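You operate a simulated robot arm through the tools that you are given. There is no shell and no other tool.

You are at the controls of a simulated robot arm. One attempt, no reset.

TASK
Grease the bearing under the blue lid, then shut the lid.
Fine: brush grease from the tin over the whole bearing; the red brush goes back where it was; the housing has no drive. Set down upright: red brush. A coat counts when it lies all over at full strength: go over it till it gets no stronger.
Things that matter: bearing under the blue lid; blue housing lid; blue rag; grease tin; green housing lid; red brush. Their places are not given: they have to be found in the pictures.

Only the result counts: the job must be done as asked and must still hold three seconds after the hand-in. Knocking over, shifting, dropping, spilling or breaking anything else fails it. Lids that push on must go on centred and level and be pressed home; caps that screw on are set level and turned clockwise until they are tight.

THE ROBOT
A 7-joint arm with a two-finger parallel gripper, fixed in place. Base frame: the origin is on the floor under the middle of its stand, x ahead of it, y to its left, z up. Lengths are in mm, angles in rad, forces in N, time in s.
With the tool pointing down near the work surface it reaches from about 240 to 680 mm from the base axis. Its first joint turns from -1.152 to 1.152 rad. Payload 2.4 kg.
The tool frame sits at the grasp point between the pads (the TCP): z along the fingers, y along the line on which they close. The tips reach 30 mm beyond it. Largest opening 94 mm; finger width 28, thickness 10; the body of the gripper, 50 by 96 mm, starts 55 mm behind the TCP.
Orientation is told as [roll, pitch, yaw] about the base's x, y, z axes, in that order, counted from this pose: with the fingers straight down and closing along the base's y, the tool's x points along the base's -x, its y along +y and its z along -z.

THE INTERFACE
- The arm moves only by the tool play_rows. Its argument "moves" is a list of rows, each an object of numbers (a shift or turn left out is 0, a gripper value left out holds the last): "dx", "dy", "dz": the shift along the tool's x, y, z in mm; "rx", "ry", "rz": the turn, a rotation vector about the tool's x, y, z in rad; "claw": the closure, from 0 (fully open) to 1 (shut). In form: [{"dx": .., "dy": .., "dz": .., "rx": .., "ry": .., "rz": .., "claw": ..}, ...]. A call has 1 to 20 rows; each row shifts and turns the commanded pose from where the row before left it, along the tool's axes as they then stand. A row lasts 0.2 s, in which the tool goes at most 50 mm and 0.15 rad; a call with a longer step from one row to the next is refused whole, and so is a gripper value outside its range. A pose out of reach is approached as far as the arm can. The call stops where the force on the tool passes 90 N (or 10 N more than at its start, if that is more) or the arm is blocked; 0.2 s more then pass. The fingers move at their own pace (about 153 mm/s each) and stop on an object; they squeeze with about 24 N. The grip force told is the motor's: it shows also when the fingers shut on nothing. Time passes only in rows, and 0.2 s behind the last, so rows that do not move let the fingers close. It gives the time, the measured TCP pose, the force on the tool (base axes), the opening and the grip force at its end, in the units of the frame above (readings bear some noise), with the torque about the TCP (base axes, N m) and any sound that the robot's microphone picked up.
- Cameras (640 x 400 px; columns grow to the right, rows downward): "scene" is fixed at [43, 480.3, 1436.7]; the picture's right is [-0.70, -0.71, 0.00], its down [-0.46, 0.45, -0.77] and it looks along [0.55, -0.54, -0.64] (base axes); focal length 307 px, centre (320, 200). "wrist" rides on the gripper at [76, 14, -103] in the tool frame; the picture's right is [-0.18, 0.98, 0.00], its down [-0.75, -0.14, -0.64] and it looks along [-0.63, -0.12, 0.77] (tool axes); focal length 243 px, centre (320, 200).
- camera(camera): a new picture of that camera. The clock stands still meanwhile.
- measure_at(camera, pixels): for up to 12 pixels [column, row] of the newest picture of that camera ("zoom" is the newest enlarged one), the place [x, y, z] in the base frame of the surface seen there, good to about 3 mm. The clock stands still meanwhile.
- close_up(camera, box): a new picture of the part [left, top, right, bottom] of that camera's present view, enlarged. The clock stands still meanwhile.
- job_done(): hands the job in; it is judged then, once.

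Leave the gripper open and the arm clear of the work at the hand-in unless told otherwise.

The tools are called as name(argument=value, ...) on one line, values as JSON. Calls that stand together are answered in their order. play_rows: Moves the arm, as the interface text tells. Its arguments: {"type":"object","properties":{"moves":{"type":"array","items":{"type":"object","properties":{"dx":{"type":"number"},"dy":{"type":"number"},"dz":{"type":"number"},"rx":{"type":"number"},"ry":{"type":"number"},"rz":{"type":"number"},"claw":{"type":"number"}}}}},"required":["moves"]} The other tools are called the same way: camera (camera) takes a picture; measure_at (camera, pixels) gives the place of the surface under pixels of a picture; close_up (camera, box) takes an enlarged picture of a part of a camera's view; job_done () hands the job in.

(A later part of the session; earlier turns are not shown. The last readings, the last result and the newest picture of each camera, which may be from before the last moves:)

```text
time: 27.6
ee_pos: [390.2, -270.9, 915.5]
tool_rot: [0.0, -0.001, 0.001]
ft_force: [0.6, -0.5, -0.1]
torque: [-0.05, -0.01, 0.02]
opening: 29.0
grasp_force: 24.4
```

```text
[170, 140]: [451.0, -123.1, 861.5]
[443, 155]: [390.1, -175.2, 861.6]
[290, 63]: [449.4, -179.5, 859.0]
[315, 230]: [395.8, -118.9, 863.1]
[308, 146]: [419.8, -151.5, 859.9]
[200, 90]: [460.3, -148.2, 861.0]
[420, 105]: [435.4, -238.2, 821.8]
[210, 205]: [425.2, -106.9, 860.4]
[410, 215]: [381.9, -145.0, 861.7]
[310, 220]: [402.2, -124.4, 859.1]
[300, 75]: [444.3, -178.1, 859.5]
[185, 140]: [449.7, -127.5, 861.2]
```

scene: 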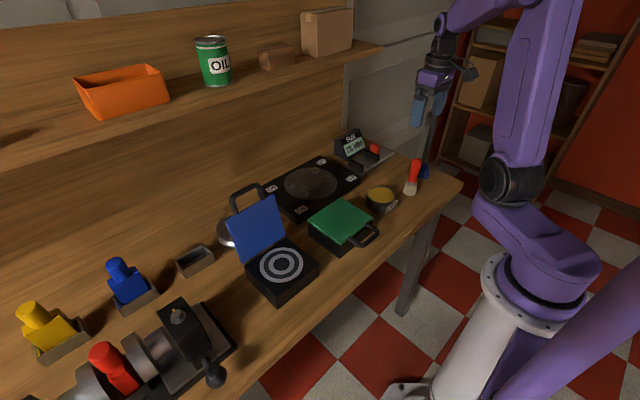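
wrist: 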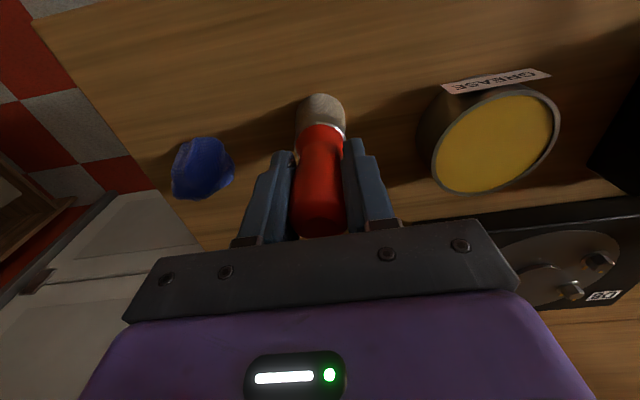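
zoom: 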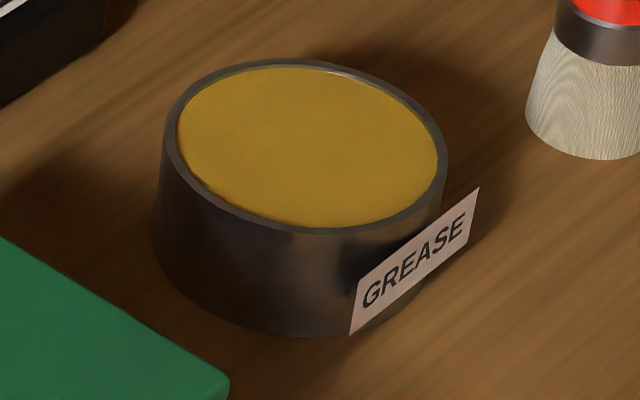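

Tin centre ≈ (421, −149), grease surface z ≈ 860, inner radius ≈ 37. I lift the brush straight up 85 mm and move above the tin.

play_rows(moves=[{"dz": -15, "claw": 1}, {"dz": -35}, {"dz": -35}, {"dx": -10.3, "dy": 40.6}, {"dx": -10.3, "dy": 40.6}, {"dx": -10.2, "dy": 40.6}, {}, {}])

camera(camera="wrist")

close_up(camera="scene", box=[340, 110, 440, 220])

```text
time: 29.4
ee_pos: [419.2, -147.6, 997.9]
tool_rot: [0.0, -0.002, 0.0]
ft_force: [-0.4, 0.0, -1.6]
torque: [-0.01, -0.01, -0.01]
opening: 29.1
grasp_force: 24.3
```

```text
taken
```

wrist: 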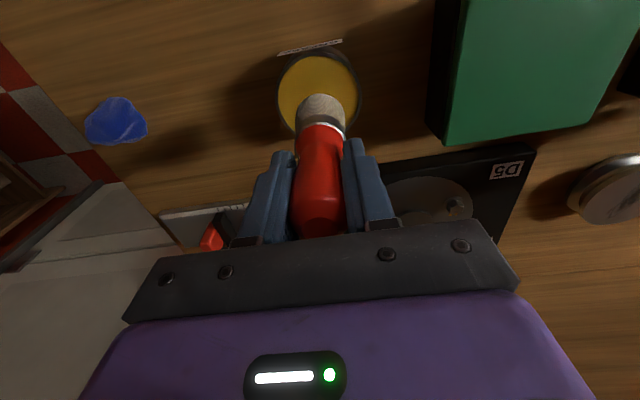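

```text
3.64 times, centred on (390, 165) of scene
```

zoom: 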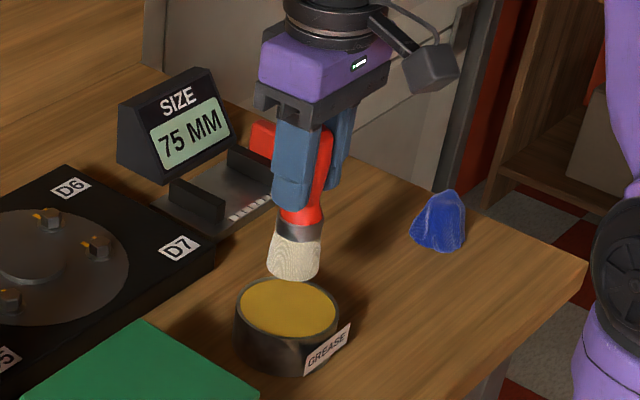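

The brush hangs straight over the tin. I lower to just above the grease, then dip slowly.

play_rows(moves=[{"dx": -1, "dy": -1, "dz": 20}, {"dz": 15}, {"dz": 4}, {"dz": 3}, {"dz": 2}, {}])

close_up(camera="scene", box=[340, 110, 440, 220])

```text
time: 30.8
ee_pos: [421.2, -149.6, 954.3]
tool_rot: [0.0, -0.002, 0.002]
ft_force: [0.1, 0.7, -0.9]
torque: [0.01, -0.02, -0.02]
opening: 29.0
grasp_force: 24.0
```

```text
3.64 times, centred on (390, 165) of scene
```

zoom: 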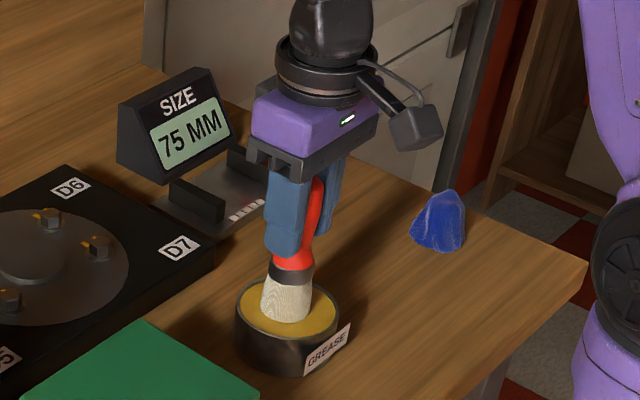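

The bristles are at the surface. I dip further in small steps, watching force.

play_rows(moves=[{"dz": 1.5}, {"dz": 1.5}, {"dz": 1.5}, {"dz": 1.5}, {}])

close_up(camera="scene", box=[360, 150, 410, 220])

```text
time: 32.0
ee_pos: [422.3, -150.4, 949.7]
tool_rot: [-0.002, -0.002, -0.001]
ft_force: [1.1, 1.9, 19.0]
torque: [0.09, -0.13, -0.01]
opening: 29.2
grasp_force: 23.8
```

```text
5.71 times, centred on (385, 185) of scene
```

zoom: 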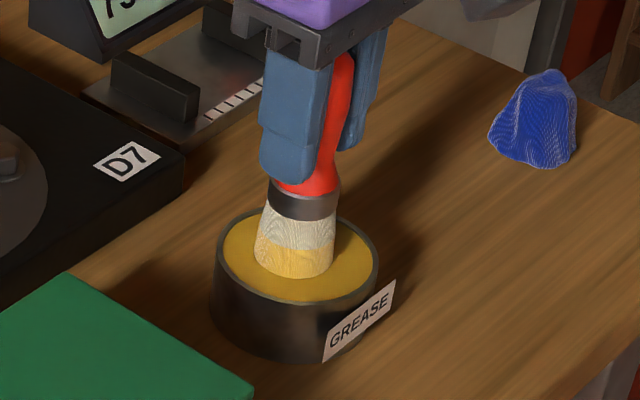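

The bristles took up grease (yellow lower half), force 19 N. I dwell briefly with slightly less pressure, then lift.

play_rows(moves=[{"dz": -1}, {}, {}, {}, {}, {"dz": -5}, {"dz": -20}, {"dz": -30}, {}])

close_up(camera="scene", box=[340, 110, 440, 220])

camera(camera="wrist")

```text
time: 34.0
ee_pos: [421.8, -150.1, 1004.6]
tool_rot: [0.001, 0.0, 0.003]
ft_force: [-0.9, -0.1, -0.3]
torque: [0.03, 0.01, -0.02]
opening: 29.2
grasp_force: 23.9
```

```text
3.64 times, centred on (390, 165) of scene
```

zoom: 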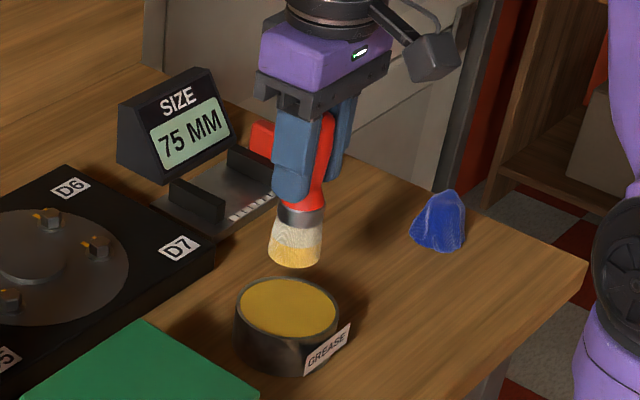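

```text
taken
```

wrist: 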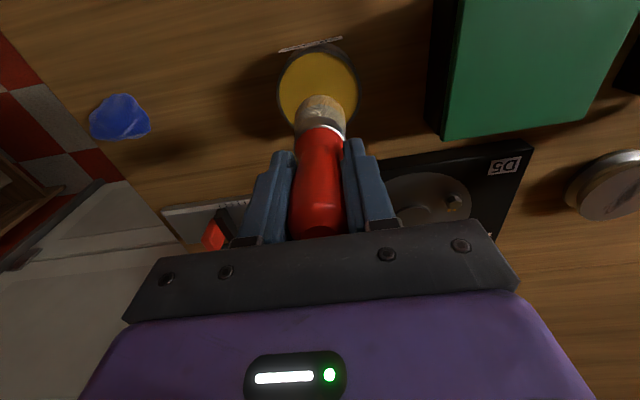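

The brush carries grease. I raise a bit and carry it over to the bearing's near side at (390, 232), clear over the green lid.

play_rows(moves=[{"dz": -30}, {"dx": 3.5, "dy": 42.4}, {"dx": 3.5, "dy": 42.4}, {"dx": 3.5, "dy": 42.4}, {"dx": 3.5, "dy": 42.4}, {"dx": 3.5, "dy": 42.4}, {"dx": 3.5, "dy": 42.4}, {"dx": 3.5, "dy": 42.4}, {"dx": 3.5, "dy": 42.4}, {"dx": 3.6, "dy": 42.4}, {}, {"dz": 30}, {"dz": 15}, {}])

camera(camera="wrist")

close_up(camera="scene", box=[215, 155, 375, 310])

```text
time: 37.0
ee_pos: [389.7, 231.5, 989.0]
tool_rot: [0.0, -0.001, 0.002]
ft_force: [0.4, 0.1, -0.5]
torque: [-0.02, 0.01, -0.02]
opening: 29.2
grasp_force: 23.5
```

```text
taken
```

wrist: 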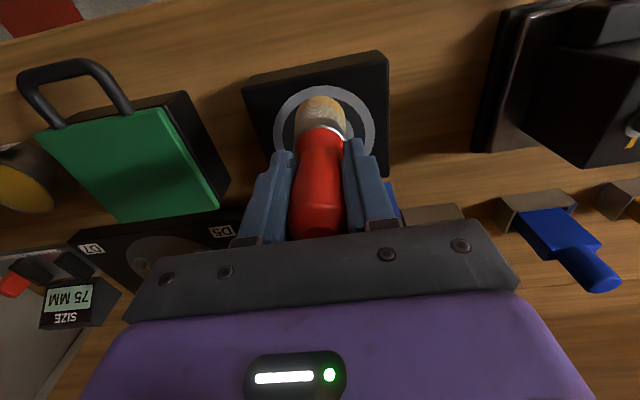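

```text
2.58 times, centred on (295, 232) of scene
```

zoom: 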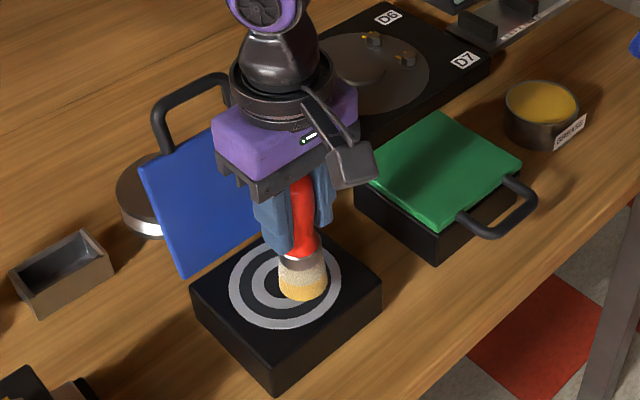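

The brush is above the near part of the bearing. I lower in small steps until light contact.

play_rows(moves=[{"dz": 10}, {"dz": 8}, {"dz": 2}, {}])

play_rows(moves=[{"dz": 1}, {"dz": 1}, {}])

```text
time: 38.0
ee_pos: [388.9, 231.0, 970.5]
tool_rot: [0.0, -0.001, 0.002]
ft_force: [0.2, 0.2, -0.6]
torque: [0.01, -0.02, 0.02]
opening: 28.8
grasp_force: 24.1
```

```text
time: 38.8
ee_pos: [388.5, 232.0, 968.2]
tool_rot: [0.0, 0.001, 0.001]
ft_force: [0.5, -0.3, -0.7]
torque: [-0.01, 0.0, -0.01]
opening: 29.2
grasp_force: 23.4
```

No contact yet at TCP z 968. I continue lower by millimetres.

play_rows(moves=[{"dz": 1}, {"dz": 1}, {}])

play_rows(moves=[{"dz": 1}, {}])

```text
time: 39.6
ee_pos: [390.5, 232.1, 966.1]
tool_rot: [0.0, 0.0, 0.002]
ft_force: [0.8, -0.2, -0.2]
torque: [0.02, 0.01, 0.04]
opening: 29.3
grasp_force: 24.4
```

```text
time: 40.2
ee_pos: [388.6, 232.5, 965.5]
tool_rot: [-0.001, 0.001, 0.003]
ft_force: [0.1, -0.2, -0.7]
torque: [0.01, 0.03, 0.01]
opening: 28.8
grasp_force: 24.6
```

play_rows(moves=[{"dz": 1}, {}])

play_rows(moves=[{"dz": 1}, {}])

close_up(camera="scene", box=[235, 215, 335, 310])

```text
time: 40.8
ee_pos: [390.9, 231.8, 963.4]
tool_rot: [0.002, 0.0, 0.003]
ft_force: [-0.3, -0.3, -1.0]
torque: [-0.01, 0.01, 0.02]
opening: 28.7
grasp_force: 24.4
```

```text
time: 41.4
ee_pos: [389.4, 232.0, 963.3]
tool_rot: [0.001, 0.0, 0.001]
ft_force: [0.7, -0.9, -1.1]
torque: [-0.02, -0.02, 0.0]
opening: 29.1
grasp_force: 23.8
```

```text
4.21 times, centred on (285, 262) of scene
```

zoom: 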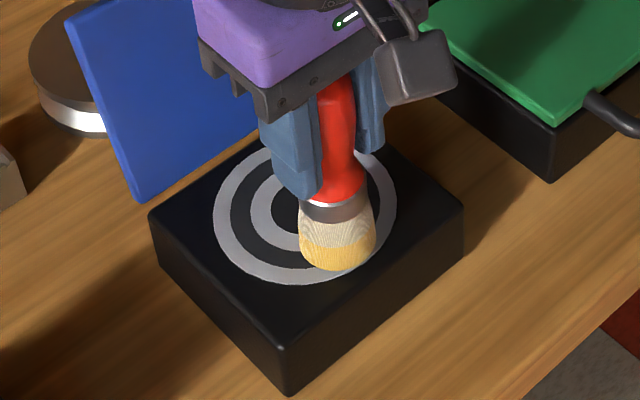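

Still no force at z 963; the brush may have slid a little in the grip during the dip. I continue down in 1 mm steps.

play_rows(moves=[{"dz": 1}, {}])

play_rows(moves=[{"dz": 1}, {}])

close_up(camera="scene", box=[260, 240, 320, 290])

```text
time: 42.0
ee_pos: [389.5, 231.2, 962.5]
tool_rot: [0.0, 0.001, 0.002]
ft_force: [-0.1, 0.1, -1.0]
torque: [0.0, 0.01, 0.01]
opening: 29.1
grasp_force: 23.8
```

```text
time: 42.6
ee_pos: [388.0, 231.3, 961.7]
tool_rot: [0.002, 0.0, 0.0]
ft_force: [0.4, -0.2, -0.7]
torque: [-0.01, 0.01, 0.0]
opening: 29.4
grasp_force: 23.8
```

```text
8.00 times, centred on (290, 265) of scene
```

zoom: 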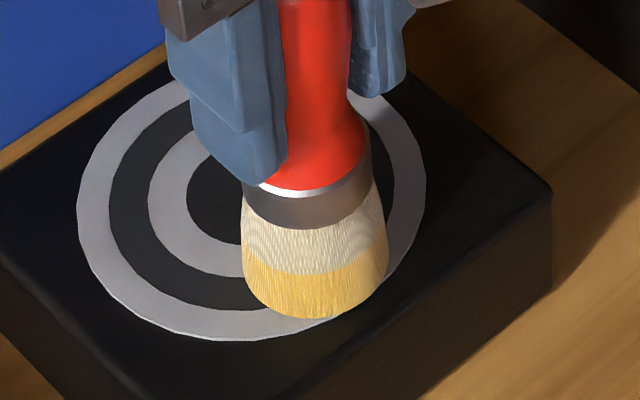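

I measure the bristle bottom edge and bearing nearby.

measure_at(camera="zoom", pixels=[[315, 312], [300, 305], [265, 290], [370, 285], [280, 325], [200, 320], [415, 220], [320, 270], [320, 190], [320, 225], [100, 230], [290, 360]])

```text
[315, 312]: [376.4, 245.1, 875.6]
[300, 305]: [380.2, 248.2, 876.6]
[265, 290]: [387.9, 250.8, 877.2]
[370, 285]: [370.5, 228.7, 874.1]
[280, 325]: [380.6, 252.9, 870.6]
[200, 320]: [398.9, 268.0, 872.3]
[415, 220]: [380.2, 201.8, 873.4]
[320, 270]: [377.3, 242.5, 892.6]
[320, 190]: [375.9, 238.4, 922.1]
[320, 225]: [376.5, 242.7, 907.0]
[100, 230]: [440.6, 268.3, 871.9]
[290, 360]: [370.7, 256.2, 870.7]
```

The bristle bottom is about 1–3 mm above the ring. I go on down gently until I feel contact.

play_rows(moves=[{"dz": 1}, {}])

play_rows(moves=[{"dz": 1}, {}])

play_rows(moves=[{"dz": 1}, {}])

```text
time: 43.2
ee_pos: [388.2, 231.8, 960.0]
tool_rot: [0.001, -0.001, 0.001]
ft_force: [0.2, 0.1, -1.1]
torque: [-0.01, -0.02, 0.0]
opening: 29.0
grasp_force: 23.6
```

```text
time: 43.8
ee_pos: [387.9, 232.1, 960.2]
tool_rot: [-0.001, 0.001, 0.002]
ft_force: [-2.7, -0.8, 9.8]
torque: [-0.06, 0.1, 0.03]
opening: 29.3
grasp_force: 23.9
```

```text
time: 44.4
ee_pos: [391.8, 231.5, 958.3]
tool_rot: [0.002, 0.0, 0.002]
ft_force: [-1.9, -0.8, 18.6]
torque: [-0.09, -0.01, 0.0]
opening: 29.1
grasp_force: 23.9
```

Contact at TCP z≈960. I back off 1 mm to about 9 N and sweep the first half circle (radius 30 about (420,232)) through the −y side to the far side.

play_rows(moves=[{"dz": -1}, {"dx": -1.02, "dy": -7.76}, {"dx": -3, "dy": -7.24}, {"dx": -4.77, "dy": -6.21}, {"dx": -6.21, "dy": -4.77}, {"dx": -7.24, "dy": -3}, {"dx": -7.76, "dy": -1.02}, {}])

close_up(camera="scene", box=[235, 215, 335, 310])

camera(camera="wrist")

```text
time: 46.2
ee_pos: [419.3, 201.4, 959.8]
tool_rot: [-0.001, 0.001, 0.001]
ft_force: [0.4, 0.6, -1.3]
torque: [0.0, -0.01, 0.0]
opening: 29.0
grasp_force: 23.8
```

```text
4.21 times, centred on (285, 262) of scene
```

zoom: 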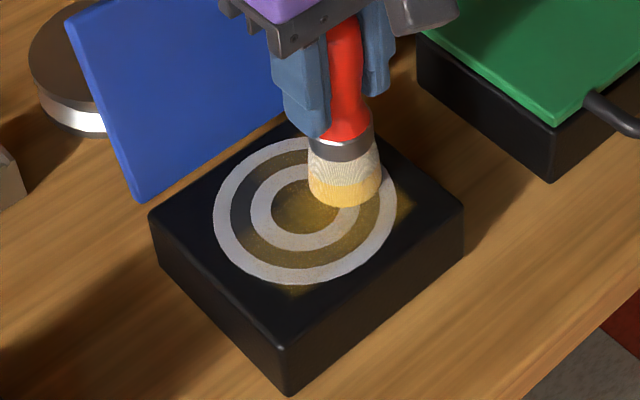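

```text
taken
```

wrist: 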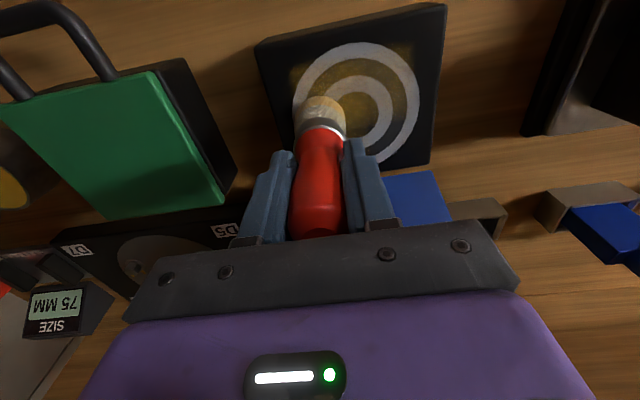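

A yellowish coat forms where I brushed, but contact has just lightened. I lower 0.8 mm and continue round the circle.

play_rows(moves=[{"dz": 0.8}, {"dx": -7.76, "dy": 1.02}, {"dx": -7.24, "dy": 3}, {"dx": -6.21, "dy": 4.77}, {"dx": -4.77, "dy": 6.21}, {"dx": -3, "dy": 7.24}, {"dx": -1.02, "dy": 7.76}, {}])

close_up(camera="scene", box=[235, 215, 335, 310])

```text
time: 48.0
ee_pos: [449.8, 232.3, 958.3]
tool_rot: [0.0, -0.002, 0.002]
ft_force: [1.5, -2.6, 7.1]
torque: [-0.15, -0.2, -0.06]
opening: 29.2
grasp_force: 23.8
```

```text
4.21 times, centred on (285, 262) of scene
```

zoom: 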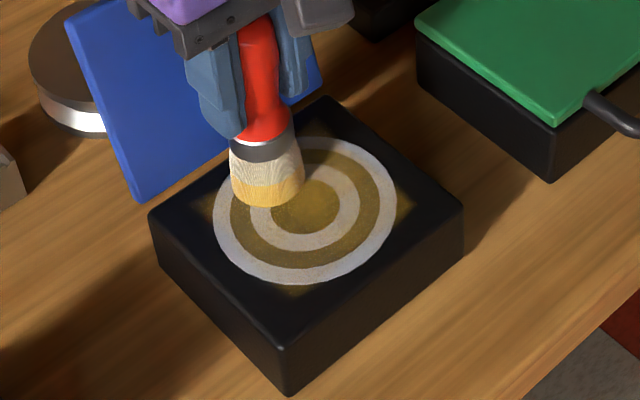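

The coat is building up. I continue the second half of the circle with about 7 N of pressure.

play_rows(moves=[{"dx": 1.02, "dy": 7.76}, {"dx": 3, "dy": 7.24}, {"dx": 4.77, "dy": 6.21}, {"dx": 6.21, "dy": 4.77}, {"dx": 7.24, "dy": 3}, {"dx": 7.76, "dy": 1.02}, {"dx": 7.76, "dy": -1.02}, {"dx": 7.24, "dy": -3}, {"dx": 6.21, "dy": -4.77}, {"dx": 4.77, "dy": -6.21}, {"dx": 3, "dy": -7.24}, {"dx": 1.02, "dy": -7.76}, {}])

close_up(camera="scene", box=[235, 215, 335, 310])

```text
time: 50.8
ee_pos: [389.3, 233.1, 959.4]
tool_rot: [0.001, -0.002, 0.0]
ft_force: [-0.6, 4.1, 11.4]
torque: [0.29, -0.05, 0.07]
opening: 28.9
grasp_force: 23.9
```

```text
4.21 times, centred on (285, 262) of scene
```

zoom: 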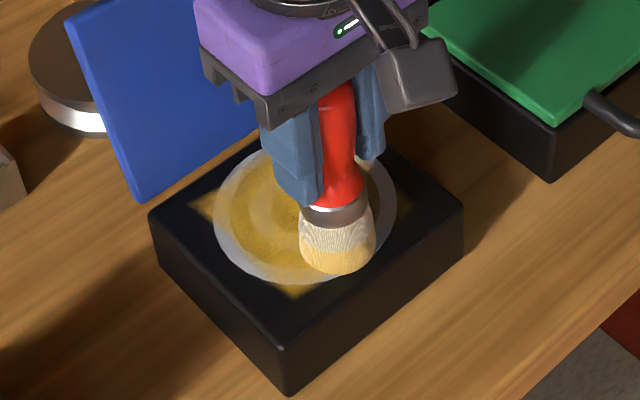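

A full loop is done; the brush looks paler. I lift 30 mm and step back to inspect the coat.

play_rows(moves=[{"dz": -15}, {"dz": -35}, {"dx": 45}, {"dx": 45}, {}])

close_up(camera="scene", box=[245, 235, 325, 290])

camera(camera="wrist")

close_up(camera="scene", box=[240, 150, 360, 260])

```text
time: 52.0
ee_pos: [298.0, 231.5, 1009.3]
tool_rot: [0.0, -0.001, 0.002]
ft_force: [0.1, -0.5, -1.0]
torque: [-0.01, 0.01, -0.01]
opening: 29.3
grasp_force: 24.3
```

```text
7.27 times, centred on (285, 262) of scene
```

zoom: 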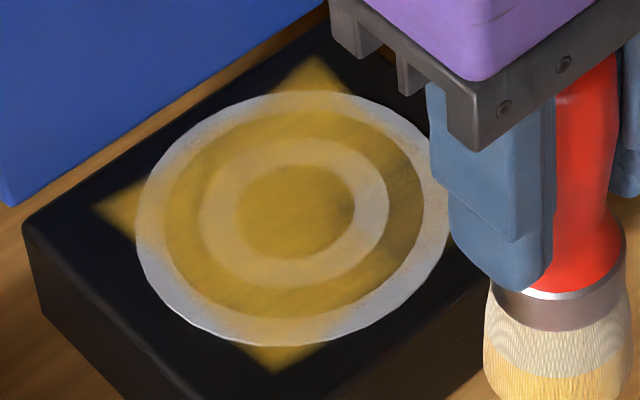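

```text
taken
```

wrist: 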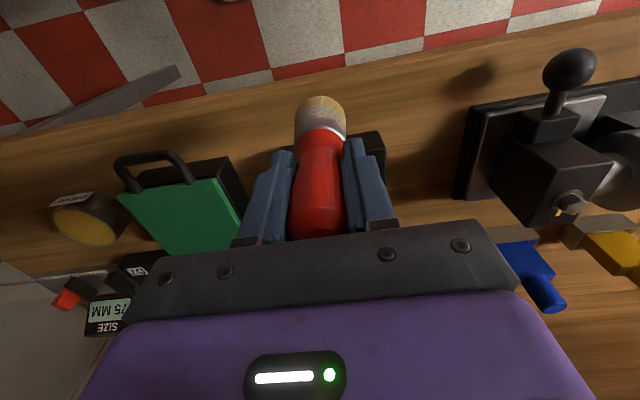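

```text
3.64 times, centred on (300, 205) of scene
```

zoom: 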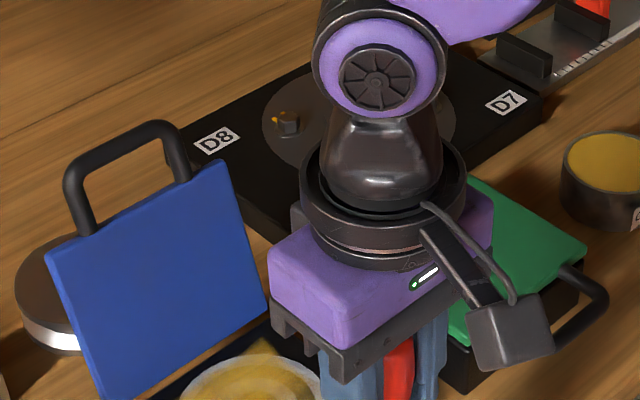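

I measure the coat patch corners (95,205), (315,60), (275,370) of the first zoom — re-taking it since measuring uses the newest zoom.

close_up(camera="scene", box=[245, 235, 325, 290])

measure_at(camera="zoom", pixels=[[97, 206], [315, 60], [273, 370], [150, 262], [215, 105], [370, 320], [145, 225], [293, 210], [380, 110], [240, 340], [420, 160], [190, 315]])

```text
7.27 times, centred on (285, 262) of scene
```

zoom: 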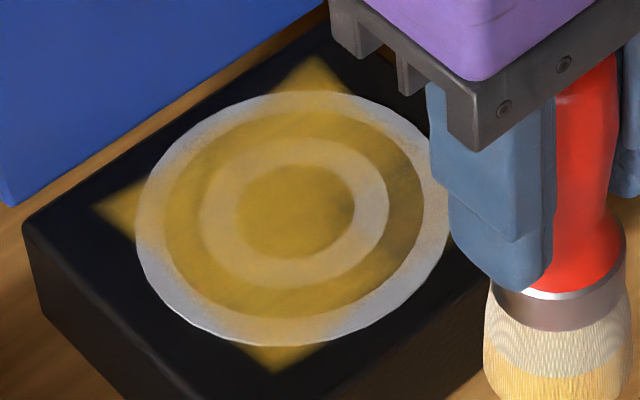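

```text
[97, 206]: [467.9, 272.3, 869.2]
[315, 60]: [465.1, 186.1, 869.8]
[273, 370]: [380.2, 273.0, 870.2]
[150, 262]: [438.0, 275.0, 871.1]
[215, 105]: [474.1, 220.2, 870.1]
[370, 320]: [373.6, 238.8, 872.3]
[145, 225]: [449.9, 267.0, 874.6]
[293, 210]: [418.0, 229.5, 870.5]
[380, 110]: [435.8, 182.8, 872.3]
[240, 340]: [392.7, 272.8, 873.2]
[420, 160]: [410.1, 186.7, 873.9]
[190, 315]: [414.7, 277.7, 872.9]
```

The coat patch is a square about x 380–467, y 186–273 (centre ≈ (423.5, 229.5)), so I'll brush the whole square. First I re-dip the brush: up, over to the tin.

play_rows(moves=[{"dz": -30}, {"dx": -13.7, "dy": -42.3}, {"dx": -13.7, "dy": -42.3}, {"dx": -13.7, "dy": -42.3}, {"dx": -13.7, "dy": -42.3}, {"dx": -13.7, "dy": -42.3}, {"dx": -13.7, "dy": -42.3}, {"dx": -13.7, "dy": -42.3}, {"dx": -13.7, "dy": -42.3}, {"dx": -13.7, "dy": -42.3}, {}, {"dz": 40}, {"dz": 35}, {}])

close_up(camera="scene", box=[240, 150, 440, 300])

camera(camera="wrist")

```text
time: 55.0
ee_pos: [423.7, -148.0, 961.9]
tool_rot: [0.0, -0.001, 0.001]
ft_force: [-0.6, 0.1, -0.7]
torque: [0.03, 0.03, 0.0]
opening: 29.0
grasp_force: 24.3
```

```text
2.67 times, centred on (340, 225) of scene
```

zoom: 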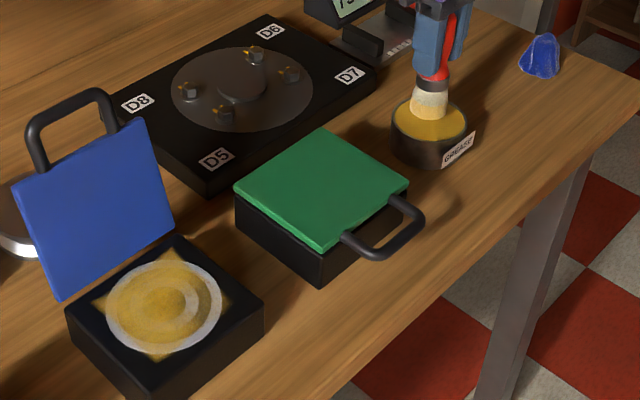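

```text
taken
```

wrist: 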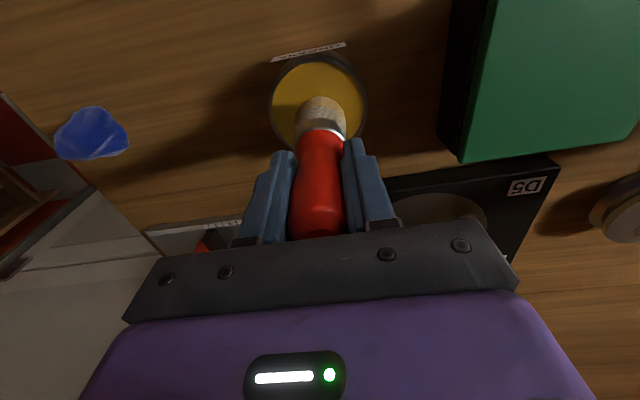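

Over the tin again. I lower to near the grease and then feel for contact.

play_rows(moves=[{"dx": 2, "dy": -1, "dz": 8}, {"dz": 5}, {"dz": 1}, {"dz": 1}, {}])

play_rows(moves=[{"dz": 1}, {}, {}])

close_up(camera="scene", box=[360, 150, 410, 220])

```text
time: 56.2
ee_pos: [421.3, -150.1, 949.0]
tool_rot: [0.0, 0.0, 0.001]
ft_force: [-1.5, 0.7, 8.7]
torque: [0.03, 0.1, 0.0]
opening: 29.3
grasp_force: 23.7
```

```text
time: 57.0
ee_pos: [421.7, -150.1, 947.3]
tool_rot: [0.0, -0.001, 0.002]
ft_force: [-1.1, 0.2, 19.2]
torque: [0.04, -0.06, 0.01]
opening: 29.1
grasp_force: 24.1
```

```text
5.71 times, centred on (385, 185) of scene
```

zoom: 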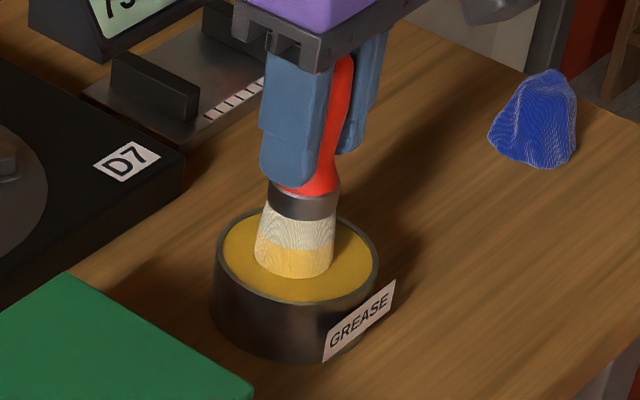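

Grease taken up at 19 N. I ease off, dwell, lift, and carry the brush to the start corner (391, 198) of the patch.

play_rows(moves=[{"dz": -1}, {}, {}, {}, {"dz": -5}, {"dz": -40}, {"dz": -40}, {"dx": 3.9, "dy": 43.5}, {"dx": 3.9, "dy": 43.5}, {"dx": 3.9, "dy": 43.5}, {"dx": 3.9, "dy": 43.5}, {"dx": 3.9, "dy": 43.5}, {"dx": 3.9, "dy": 43.5}, {"dx": 3.9, "dy": 43.5}, {"dx": 3.9, "dy": 43.5}, {}, {"dz": 40}, {"dz": 25}, {}])

close_up(camera="scene", box=[235, 215, 335, 310])

```text
time: 61.0
ee_pos: [388.5, 197.9, 967.9]
tool_rot: [-0.001, 0.001, 0.001]
ft_force: [1.0, -0.5, 0.0]
torque: [0.04, 0.01, 0.01]
opening: 29.1
grasp_force: 23.5
```

```text
4.21 times, centred on (285, 262) of scene
```

zoom: 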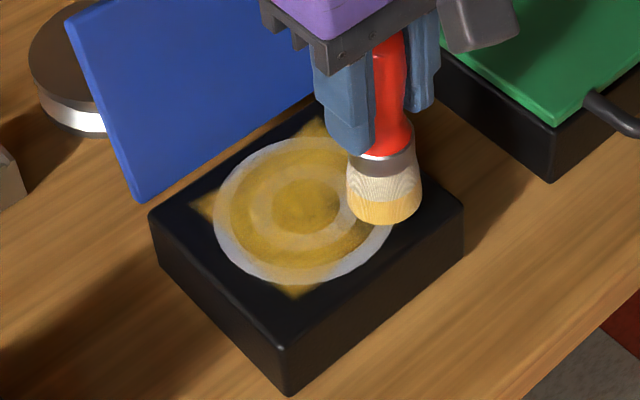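

I'm above the weak corner. I lower in small steps to contact.

play_rows(moves=[{"dx": -2, "dz": 5}, {"dz": 2}, {"dz": 1}, {}])

play_rows(moves=[{"dz": 1}, {}])

```text
time: 62.0
ee_pos: [390.8, 198.6, 959.6]
tool_rot: [0.001, 0.001, 0.002]
ft_force: [-0.9, 0.2, -0.4]
torque: [-0.01, 0.02, -0.03]
opening: 29.1
grasp_force: 24.1
```

```text
time: 62.6
ee_pos: [392.3, 197.8, 958.5]
tool_rot: [0.001, -0.001, 0.001]
ft_force: [-0.1, 0.4, -0.7]
torque: [0.01, -0.03, -0.01]
opening: 29.4
grasp_force: 24.1
```

play_rows(moves=[{"dz": 1}, {}])

play_rows(moves=[{"dz": 1}, {}])

```text
time: 63.2
ee_pos: [391.5, 198.2, 957.6]
tool_rot: [-0.002, 0.0, 0.002]
ft_force: [-0.1, 0.4, -0.3]
torque: [0.04, 0.02, 0.01]
opening: 29.1
grasp_force: 23.4
```

```text
time: 63.8
ee_pos: [391.4, 199.4, 957.9]
tool_rot: [0.0, -0.002, 0.002]
ft_force: [-2.1, -0.5, 13.4]
torque: [-0.11, -0.02, -0.07]
opening: 29.1
grasp_force: 24.1
```

Contact, 13 N. I raster: along +x to 454, step +y 16, back along −x, step again.

play_rows(moves=[{"dx": -7.9}, {"dx": -7.9}, {"dx": -7.9}, {"dx": -7.9}, {"dx": -7.9}, {"dx": -7.9}, {"dx": -7.9}, {"dx": -7.7}, {"dy": 8}, {"dy": 8}, {"dx": 7.9}, {"dx": 7.9}, {"dx": 7.9}, {"dx": 7.9}, {"dx": 7.9}, {"dx": 7.9}, {"dx": 7.9}, {"dx": 7.7}, {}])

close_up(camera="scene", box=[235, 215, 335, 310])

```text
time: 67.8
ee_pos: [390.4, 215.1, 958.4]
tool_rot: [0.0, 0.0, 0.002]
ft_force: [0.3, -0.9, 1.0]
torque: [-0.03, -0.04, 0.01]
opening: 29.3
grasp_force: 23.4
```

```text
4.21 times, centred on (285, 262) of scene
```

zoom: 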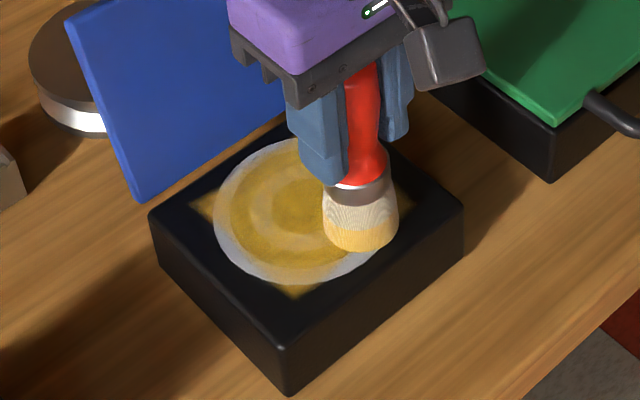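

The coat got stronger on that side. Contact is light now; I lower 1 mm and raster on.

play_rows(moves=[{"dz": 1}, {"dy": 8}, {"dy": 8}, {"dx": -7.9}, {"dx": -7.9}, {"dx": -7.9}, {"dx": -7.9}, {"dx": -7.9}, {"dx": -7.9}, {"dx": -7.9}, {"dx": -7.7}, {"dy": 8}, {"dy": 8}, {}])

play_rows(moves=[{"dx": 7.9}, {"dx": 7.9}, {"dx": 7.9}, {"dx": 7.9}, {"dx": 7.9}, {"dx": 7.9}, {"dx": 7.9}, {"dx": 7.7}, {"dy": 8}, {"dy": 8}, {"dx": -7.9}, {"dx": -7.9}, {"dx": -7.9}, {"dx": -7.9}, {"dx": -7.9}, {"dx": -7.9}, {"dx": -7.9}, {"dx": -7.7}, {}])

close_up(camera="scene", box=[235, 215, 335, 310])

```text
time: 70.8
ee_pos: [455.0, 247.2, 957.1]
tool_rot: [0.0, 0.0, 0.002]
ft_force: [1.4, -1.1, 2.7]
torque: [-0.07, -0.12, -0.01]
opening: 29.2
grasp_force: 24.2
```

```text
time: 74.8
ee_pos: [454.6, 263.1, 957.2]
tool_rot: [-0.001, 0.001, 0.001]
ft_force: [-2.8, 0.9, 6.3]
torque: [0.08, 0.06, 0.04]
opening: 29.0
grasp_force: 24.1
```

```text
4.21 times, centred on (285, 262) of scene
```

zoom: 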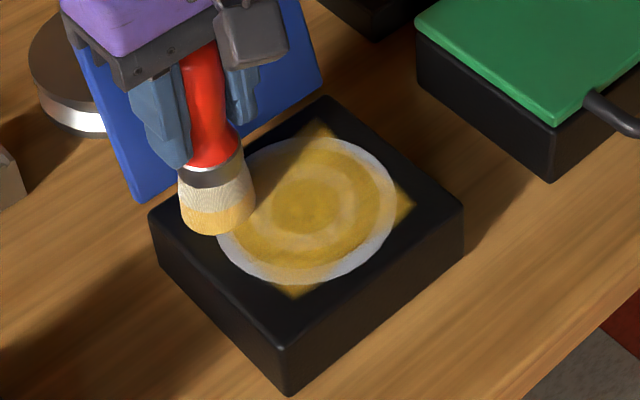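

The coat is more even now. I lift and step back to inspect it closely from the scene camera.

play_rows(moves=[{"dz": -20}, {"dz": -40}, {"dx": 45, "dy": -10}, {"dx": 45, "dy": -10}, {"dx": 45, "dy": -10}, {"dx": 40}, {}])

close_up(camera="scene", box=[245, 235, 325, 290])

camera(camera="wrist")

```text
time: 76.4
ee_pos: [277.5, 232.5, 1016.9]
tool_rot: [0.0, -0.002, 0.001]
ft_force: [0.1, 0.0, -1.0]
torque: [0.0, 0.0, 0.05]
opening: 29.2
grasp_force: 23.9
```

```text
7.27 times, centred on (285, 262) of scene
```

zoom: 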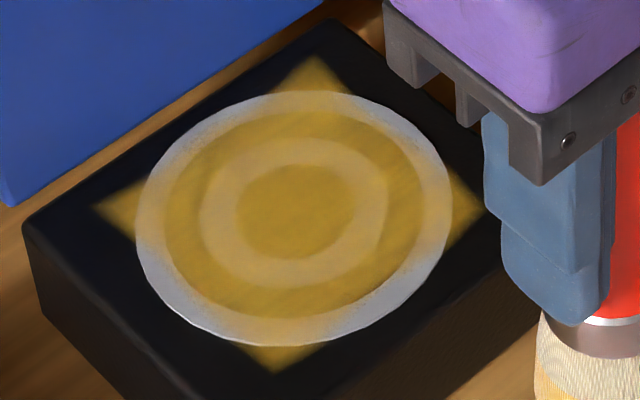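

```text
taken
```

wrist: 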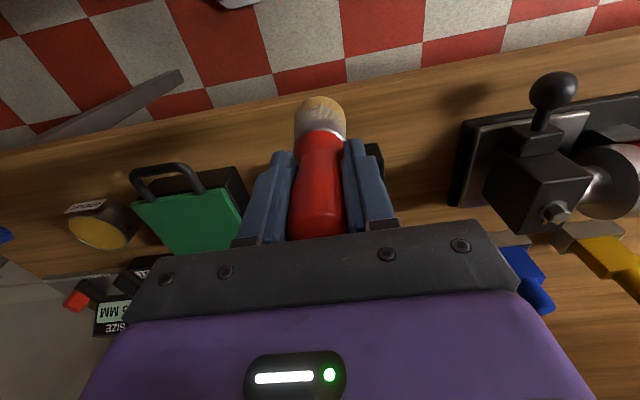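

The coat now covers the whole patch rather evenly. To be sure it's at full strength I re-dip and do a second full cross-wise pass, then compare.

play_rows(moves=[{"dz": -15}, {"dx": -15.9, "dy": -42.4}, {"dx": -15.9, "dy": -42.4}, {"dx": -15.9, "dy": -42.4}, {"dx": -15.9, "dy": -42.4}, {"dx": -15.9, "dy": -42.4}, {"dx": -15.9, "dy": -42.4}, {"dx": -15.9, "dy": -42.4}, {"dx": -15.9, "dy": -42.4}, {"dx": -15.9, "dy": -42.4}, {}, {"dz": 40}, {"dz": 30}, {}])

close_up(camera="scene", box=[340, 110, 440, 220])

close_up(camera="scene", box=[245, 235, 325, 290])

```text
time: 79.4
ee_pos: [423.2, -150.0, 961.5]
tool_rot: [0.0, -0.001, 0.001]
ft_force: [0.9, -0.2, -0.2]
torque: [0.03, 0.05, -0.01]
opening: 29.0
grasp_force: 23.8
```

```text
3.64 times, centred on (390, 165) of scene
```

zoom: 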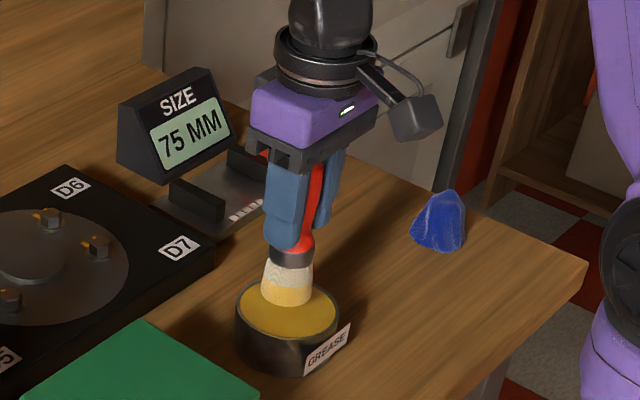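

```text
7.27 times, centred on (285, 262) of scene
```

zoom: 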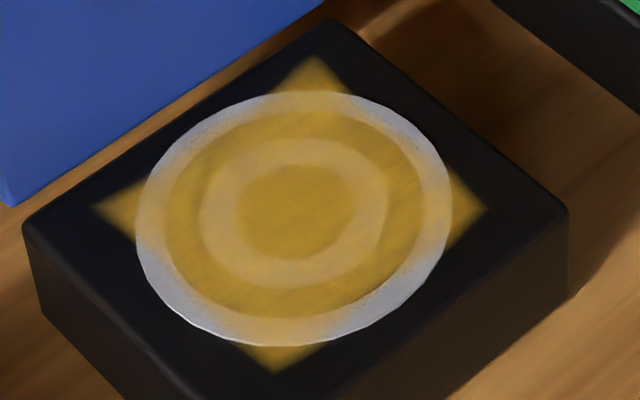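

I now have an unobstructed reference of the coat. I dip again: lower to about 947.

play_rows(moves=[{"dx": 1.5, "dz": 8}, {"dz": 4}, {"dz": 1}, {"dz": 1}, {}])

play_rows(moves=[{"dz": 1}, {}, {}])

```text
time: 80.6
ee_pos: [420.9, -149.2, 947.3]
tool_rot: [0.0, -0.001, 0.002]
ft_force: [0.5, -0.2, -0.7]
torque: [-0.02, -0.01, -0.02]
opening: 29.1
grasp_force: 23.8
```

```text
time: 81.4
ee_pos: [420.7, -149.5, 947.2]
tool_rot: [0.001, 0.0, 0.002]
ft_force: [-0.4, -0.4, -0.1]
torque: [0.02, -0.02, -0.02]
opening: 29.2
grasp_force: 24.2
```

play_rows(moves=[{"dz": 1}, {}])

play_rows(moves=[{"dz": 1}, {}, {}, {}])

close_up(camera="scene", box=[360, 150, 410, 220])

```text
time: 82.0
ee_pos: [421.4, -148.9, 945.9]
tool_rot: [0.0, -0.002, 0.002]
ft_force: [-2.5, 0.8, 15.8]
torque: [0.14, 0.03, 0.04]
opening: 29.1
grasp_force: 23.8
```

```text
time: 83.0
ee_pos: [422.2, -150.1, 945.6]
tool_rot: [0.002, -0.001, 0.002]
ft_force: [0.0, 1.5, 18.3]
torque: [0.06, -0.25, 0.06]
opening: 29.1
grasp_force: 24.4
```

```text
5.71 times, centred on (385, 185) of scene
```

zoom: 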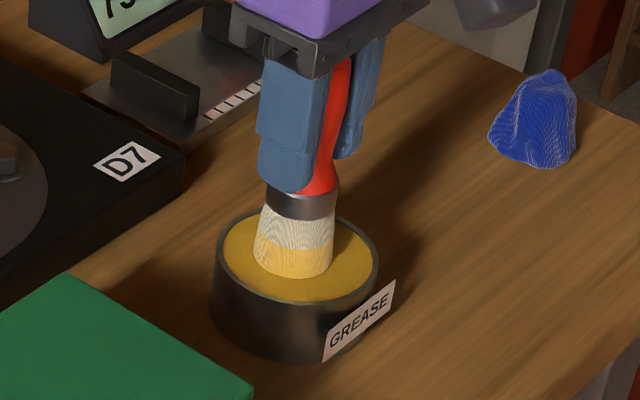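

Loaded again. Back to the bearing corner (391, 198) for a cross-wise pass.

play_rows(moves=[{"dz": -1}, {}, {"dz": -5}, {"dz": -40}, {"dz": -40}, {"dx": 3.8, "dy": 43.5}, {"dx": 3.8, "dy": 43.5}, {"dx": 3.8, "dy": 43.5}, {"dx": 3.8, "dy": 43.5}, {"dx": 3.8, "dy": 43.5}, {"dx": 3.8, "dy": 43.5}, {"dx": 3.8, "dy": 43.5}, {"dx": 3.9, "dy": 43}, {}, {"dz": 40}, {"dz": 32}, {}])

play_rows(moves=[{"dz": 1}, {"dz": 1}, {}])

```text
time: 86.6
ee_pos: [392.0, 199.8, 957.5]
tool_rot: [0.0, 0.001, 0.002]
ft_force: [-0.6, 0.5, -0.7]
torque: [0.0, -0.01, 0.0]
opening: 29.1
grasp_force: 24.7
```

```text
time: 87.4
ee_pos: [390.7, 197.5, 957.8]
tool_rot: [0.001, 0.0, 0.002]
ft_force: [0.5, -0.7, -0.6]
torque: [-0.01, 0.01, 0.01]
opening: 29.4
grasp_force: 23.7
```

play_rows(moves=[{"dz": 1}, {}])

play_rows(moves=[{"dz": 0.7}, {}])

```text
time: 88.0
ee_pos: [391.1, 199.1, 957.0]
tool_rot: [0.0, -0.001, 0.003]
ft_force: [0.1, 1.1, 0.2]
torque: [0.03, 0.01, 0.02]
opening: 28.8
grasp_force: 23.9
```

```text
time: 88.6
ee_pos: [392.2, 198.4, 955.3]
tool_rot: [0.0, 0.0, 0.0]
ft_force: [-1.2, -0.2, 5.1]
torque: [-0.02, -0.07, -0.02]
opening: 29.4
grasp_force: 24.1
```

Contact at 5 N. I press 0.8 mm more and raster along y, stepping +x by 16.

play_rows(moves=[{"dz": 0.8}, {"dy": 8}, {"dy": 8}, {"dy": 8}, {"dy": 8}, {"dy": 8}, {"dy": 8}, {"dy": 8}, {"dy": 8}, {"dx": -8}, {"dx": -8}, {"dy": -8}, {"dy": -8}, {"dy": -8}, {"dy": -8}, {"dy": -8}, {"dy": -8}, {"dy": -8}, {"dy": -8}, {}])

play_rows(moves=[{"dx": -8, "dz": 0.5}, {"dx": -8}, {"dy": 8}, {"dy": 8}, {"dy": 8}, {"dy": 8}, {"dy": 8}, {"dy": 8}, {"dy": 8}, {"dy": 8}, {"dx": -8}, {"dx": -8}, {}])

play_rows(moves=[{"dy": -8}, {"dy": -8}, {"dy": -8}, {"dy": -8}, {"dy": -8}, {"dy": -8}, {"dy": -8}, {"dy": -8}, {"dx": -7.5}, {"dx": -7}, {"dy": 8}, {"dy": 8}, {"dy": 8}, {"dy": 8}, {"dy": 8}, {"dy": 8}, {"dy": 8}, {"dy": 8}, {}])

close_up(camera="scene", box=[235, 215, 335, 310])

```text
time: 92.8
ee_pos: [406.6, 197.9, 954.1]
tool_rot: [0.0, 0.0, 0.002]
ft_force: [1.4, -0.3, -1.2]
torque: [0.0, 0.03, 0.0]
opening: 29.0
grasp_force: 24.2
```

```text
time: 95.6
ee_pos: [439.0, 263.1, 953.0]
tool_rot: [0.0, 0.001, 0.001]
ft_force: [-0.6, 1.3, 4.3]
torque: [0.1, 0.03, 0.04]
opening: 29.1
grasp_force: 24.6
```

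```text
time: 99.6
ee_pos: [452.8, 262.2, 953.9]
tool_rot: [0.0, -0.002, 0.003]
ft_force: [-0.8, -4.0, 11.1]
torque: [-0.17, -0.19, -0.07]
opening: 29.4
grasp_force: 24.2
```

```text
4.21 times, centred on (285, 262) of scene
```

zoom: 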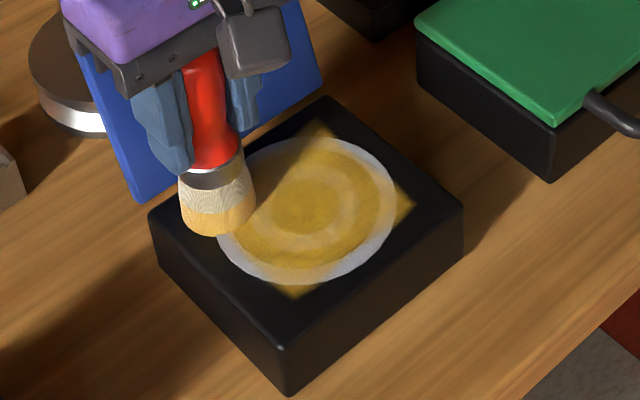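

I step away and compare the coat with the reference.

play_rows(moves=[{"dz": -20}, {"dz": -40}, {"dx": 45, "dy": -10}, {"dx": 45, "dy": -10}, {"dx": 45, "dy": -10}, {"dx": 45}, {"dx": 30}, {}])

close_up(camera="scene", box=[245, 235, 325, 290])

```text
time: 101.4
ee_pos: [242.7, 232.7, 1014.2]
tool_rot: [0.0, 0.0, 0.001]
ft_force: [-0.4, -0.1, -1.1]
torque: [-0.02, 0.04, -0.01]
opening: 29.0
grasp_force: 23.8
```

```text
7.27 times, centred on (285, 262) of scene
```

zoom: 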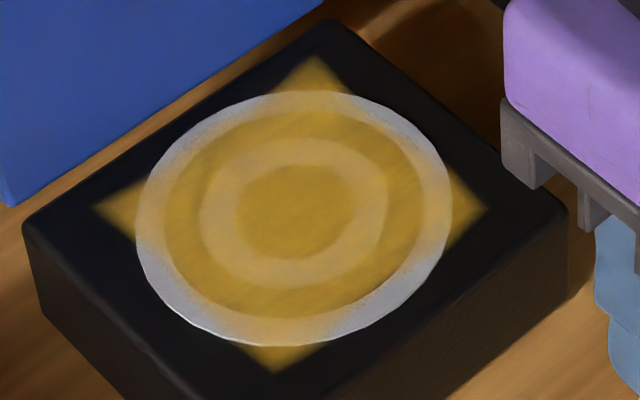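

Nearly identical to the reference, so the coat seems saturated. I check finer details of it with tighter close-ups.

close_up(camera="scene", box=[253, 240, 285, 285])

close_up(camera="scene", box=[275, 240, 310, 285])

```text
8.89 times, centred on (269, 262) of scene
```

zoom: 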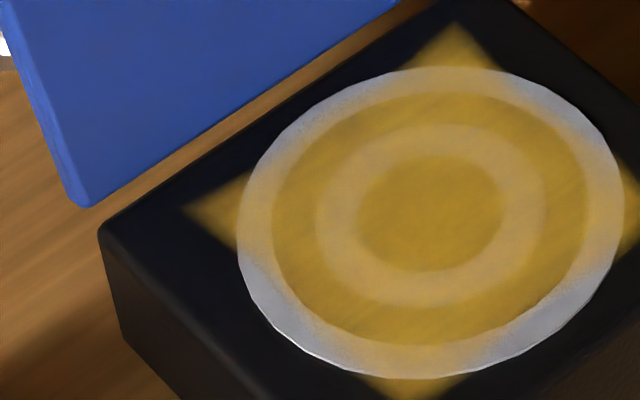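

```text
8.89 times, centred on (292, 262) of scene
```

zoom: 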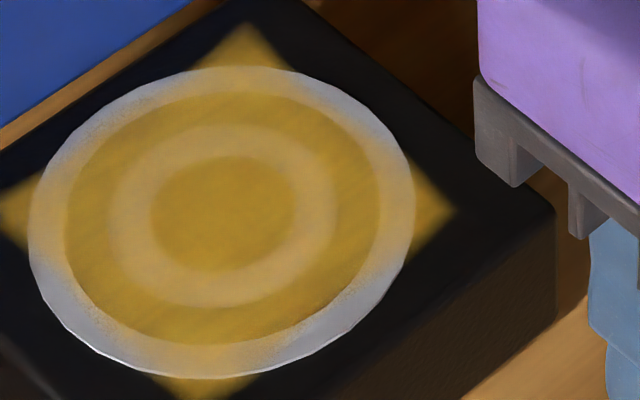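

The coat looks uniform. For certainty I do one more dip and pass with even contact; first back to the tin.

play_rows(moves=[{"dz": -15}, {"dx": -19.8, "dy": -42.4}, {"dx": -19.8, "dy": -42.4}, {"dx": -19.8, "dy": -42.4}, {"dx": -19.8, "dy": -42.4}, {"dx": -19.8, "dy": -42.4}, {"dx": -19.8, "dy": -42.4}, {"dx": -19.8, "dy": -42.4}, {"dx": -19.8, "dy": -42.4}, {"dx": -19.8, "dy": -42.4}, {}, {"dz": 40}, {"dz": 35}, {}])

camera(camera="wrist")

close_up(camera="scene", box=[340, 110, 440, 220])

```text
time: 104.4
ee_pos: [421.7, -150.5, 953.9]
tool_rot: [0.0, 0.0, 0.001]
ft_force: [0.2, -0.1, -1.2]
torque: [0.03, -0.01, -0.03]
opening: 28.9
grasp_force: 23.5
```

```text
taken
```

wrist: 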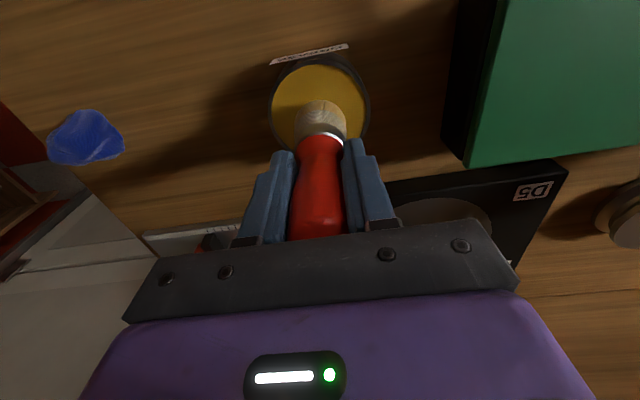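

```text
3.64 times, centred on (390, 165) of scene
```

zoom: 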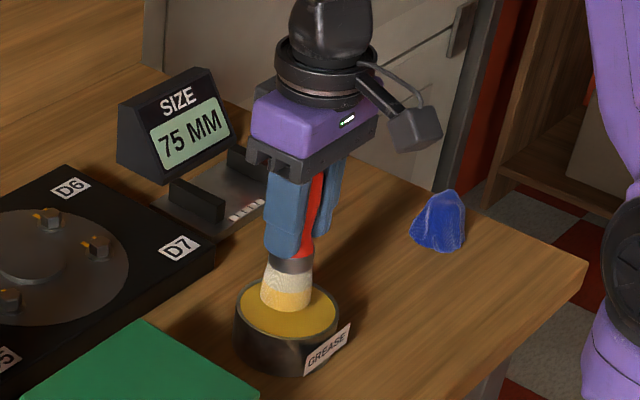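

I lower gently to contact with the grease.

play_rows(moves=[{"dz": 5}, {"dz": 2}, {"dz": 1}, {}])

play_rows(moves=[{"dz": 1}, {}])

play_rows(moves=[{"dz": 1}, {}])

```text
time: 105.4
ee_pos: [421.3, -149.3, 947.0]
tool_rot: [0.001, 0.0, 0.001]
ft_force: [-0.1, 0.7, -0.4]
torque: [-0.01, 0.04, -0.01]
opening: 29.1
grasp_force: 23.8
```

```text
time: 106.0
ee_pos: [421.4, -149.8, 944.7]
tool_rot: [0.0, -0.002, 0.0]
ft_force: [0.3, 0.2, -0.8]
torque: [-0.02, 0.0, 0.03]
opening: 29.0
grasp_force: 23.9
```

```text
time: 106.6
ee_pos: [421.4, -150.9, 945.1]
tool_rot: [-0.001, 0.0, 0.0]
ft_force: [0.7, -0.2, -1.3]
torque: [0.0, 0.01, 0.01]
opening: 28.9
grasp_force: 24.2
```

play_rows(moves=[{"dz": 1}, {}])

play_rows(moves=[{"dz": 1}, {}, {}])

```text
time: 107.2
ee_pos: [421.2, -149.7, 943.9]
tool_rot: [0.001, -0.001, 0.001]
ft_force: [-2.7, 0.1, 12.1]
torque: [-0.01, 0.0, 0.0]
opening: 29.1
grasp_force: 24.1
```

```text
time: 108.0
ee_pos: [422.4, -150.5, 944.6]
tool_rot: [0.0, -0.002, 0.002]
ft_force: [-0.7, 0.3, 16.4]
torque: [-0.04, -0.2, -0.01]
opening: 29.3
grasp_force: 24.1
```

Loaded. Back to the bearing corner for another pass.

play_rows(moves=[{"dz": -1}, {}, {"dz": -5}, {"dz": -40}, {"dz": -40}, {"dx": 3.8, "dy": 43.5}, {"dx": 3.8, "dy": 43.5}, {"dx": 3.8, "dy": 43.5}, {"dx": 3.8, "dy": 43.5}, {"dx": 3.8, "dy": 43.5}, {"dx": 3.8, "dy": 43.5}, {"dx": 3.8, "dy": 43.5}, {"dx": 4.4, "dy": 43}, {}, {"dz": 40}, {"dz": 32}, {}])

play_rows(moves=[{"dz": 1}, {}])

play_rows(moves=[{"dz": 1}, {}])

```text
time: 111.6
ee_pos: [390.5, 198.8, 956.4]
tool_rot: [-0.001, 0.001, 0.002]
ft_force: [0.2, -0.3, -0.4]
torque: [0.03, 0.02, 0.02]
opening: 29.1
grasp_force: 24.0
```

```text
time: 112.2
ee_pos: [389.9, 198.9, 955.4]
tool_rot: [-0.002, 0.0, 0.002]
ft_force: [0.3, 0.0, -0.8]
torque: [0.01, -0.03, -0.01]
opening: 29.3
grasp_force: 23.6
```

```text
time: 112.8
ee_pos: [389.7, 198.8, 953.9]
tool_rot: [-0.002, -0.001, 0.002]
ft_force: [0.4, -0.2, -0.2]
torque: [0.01, 0.03, 0.02]
opening: 29.3
grasp_force: 23.8
```

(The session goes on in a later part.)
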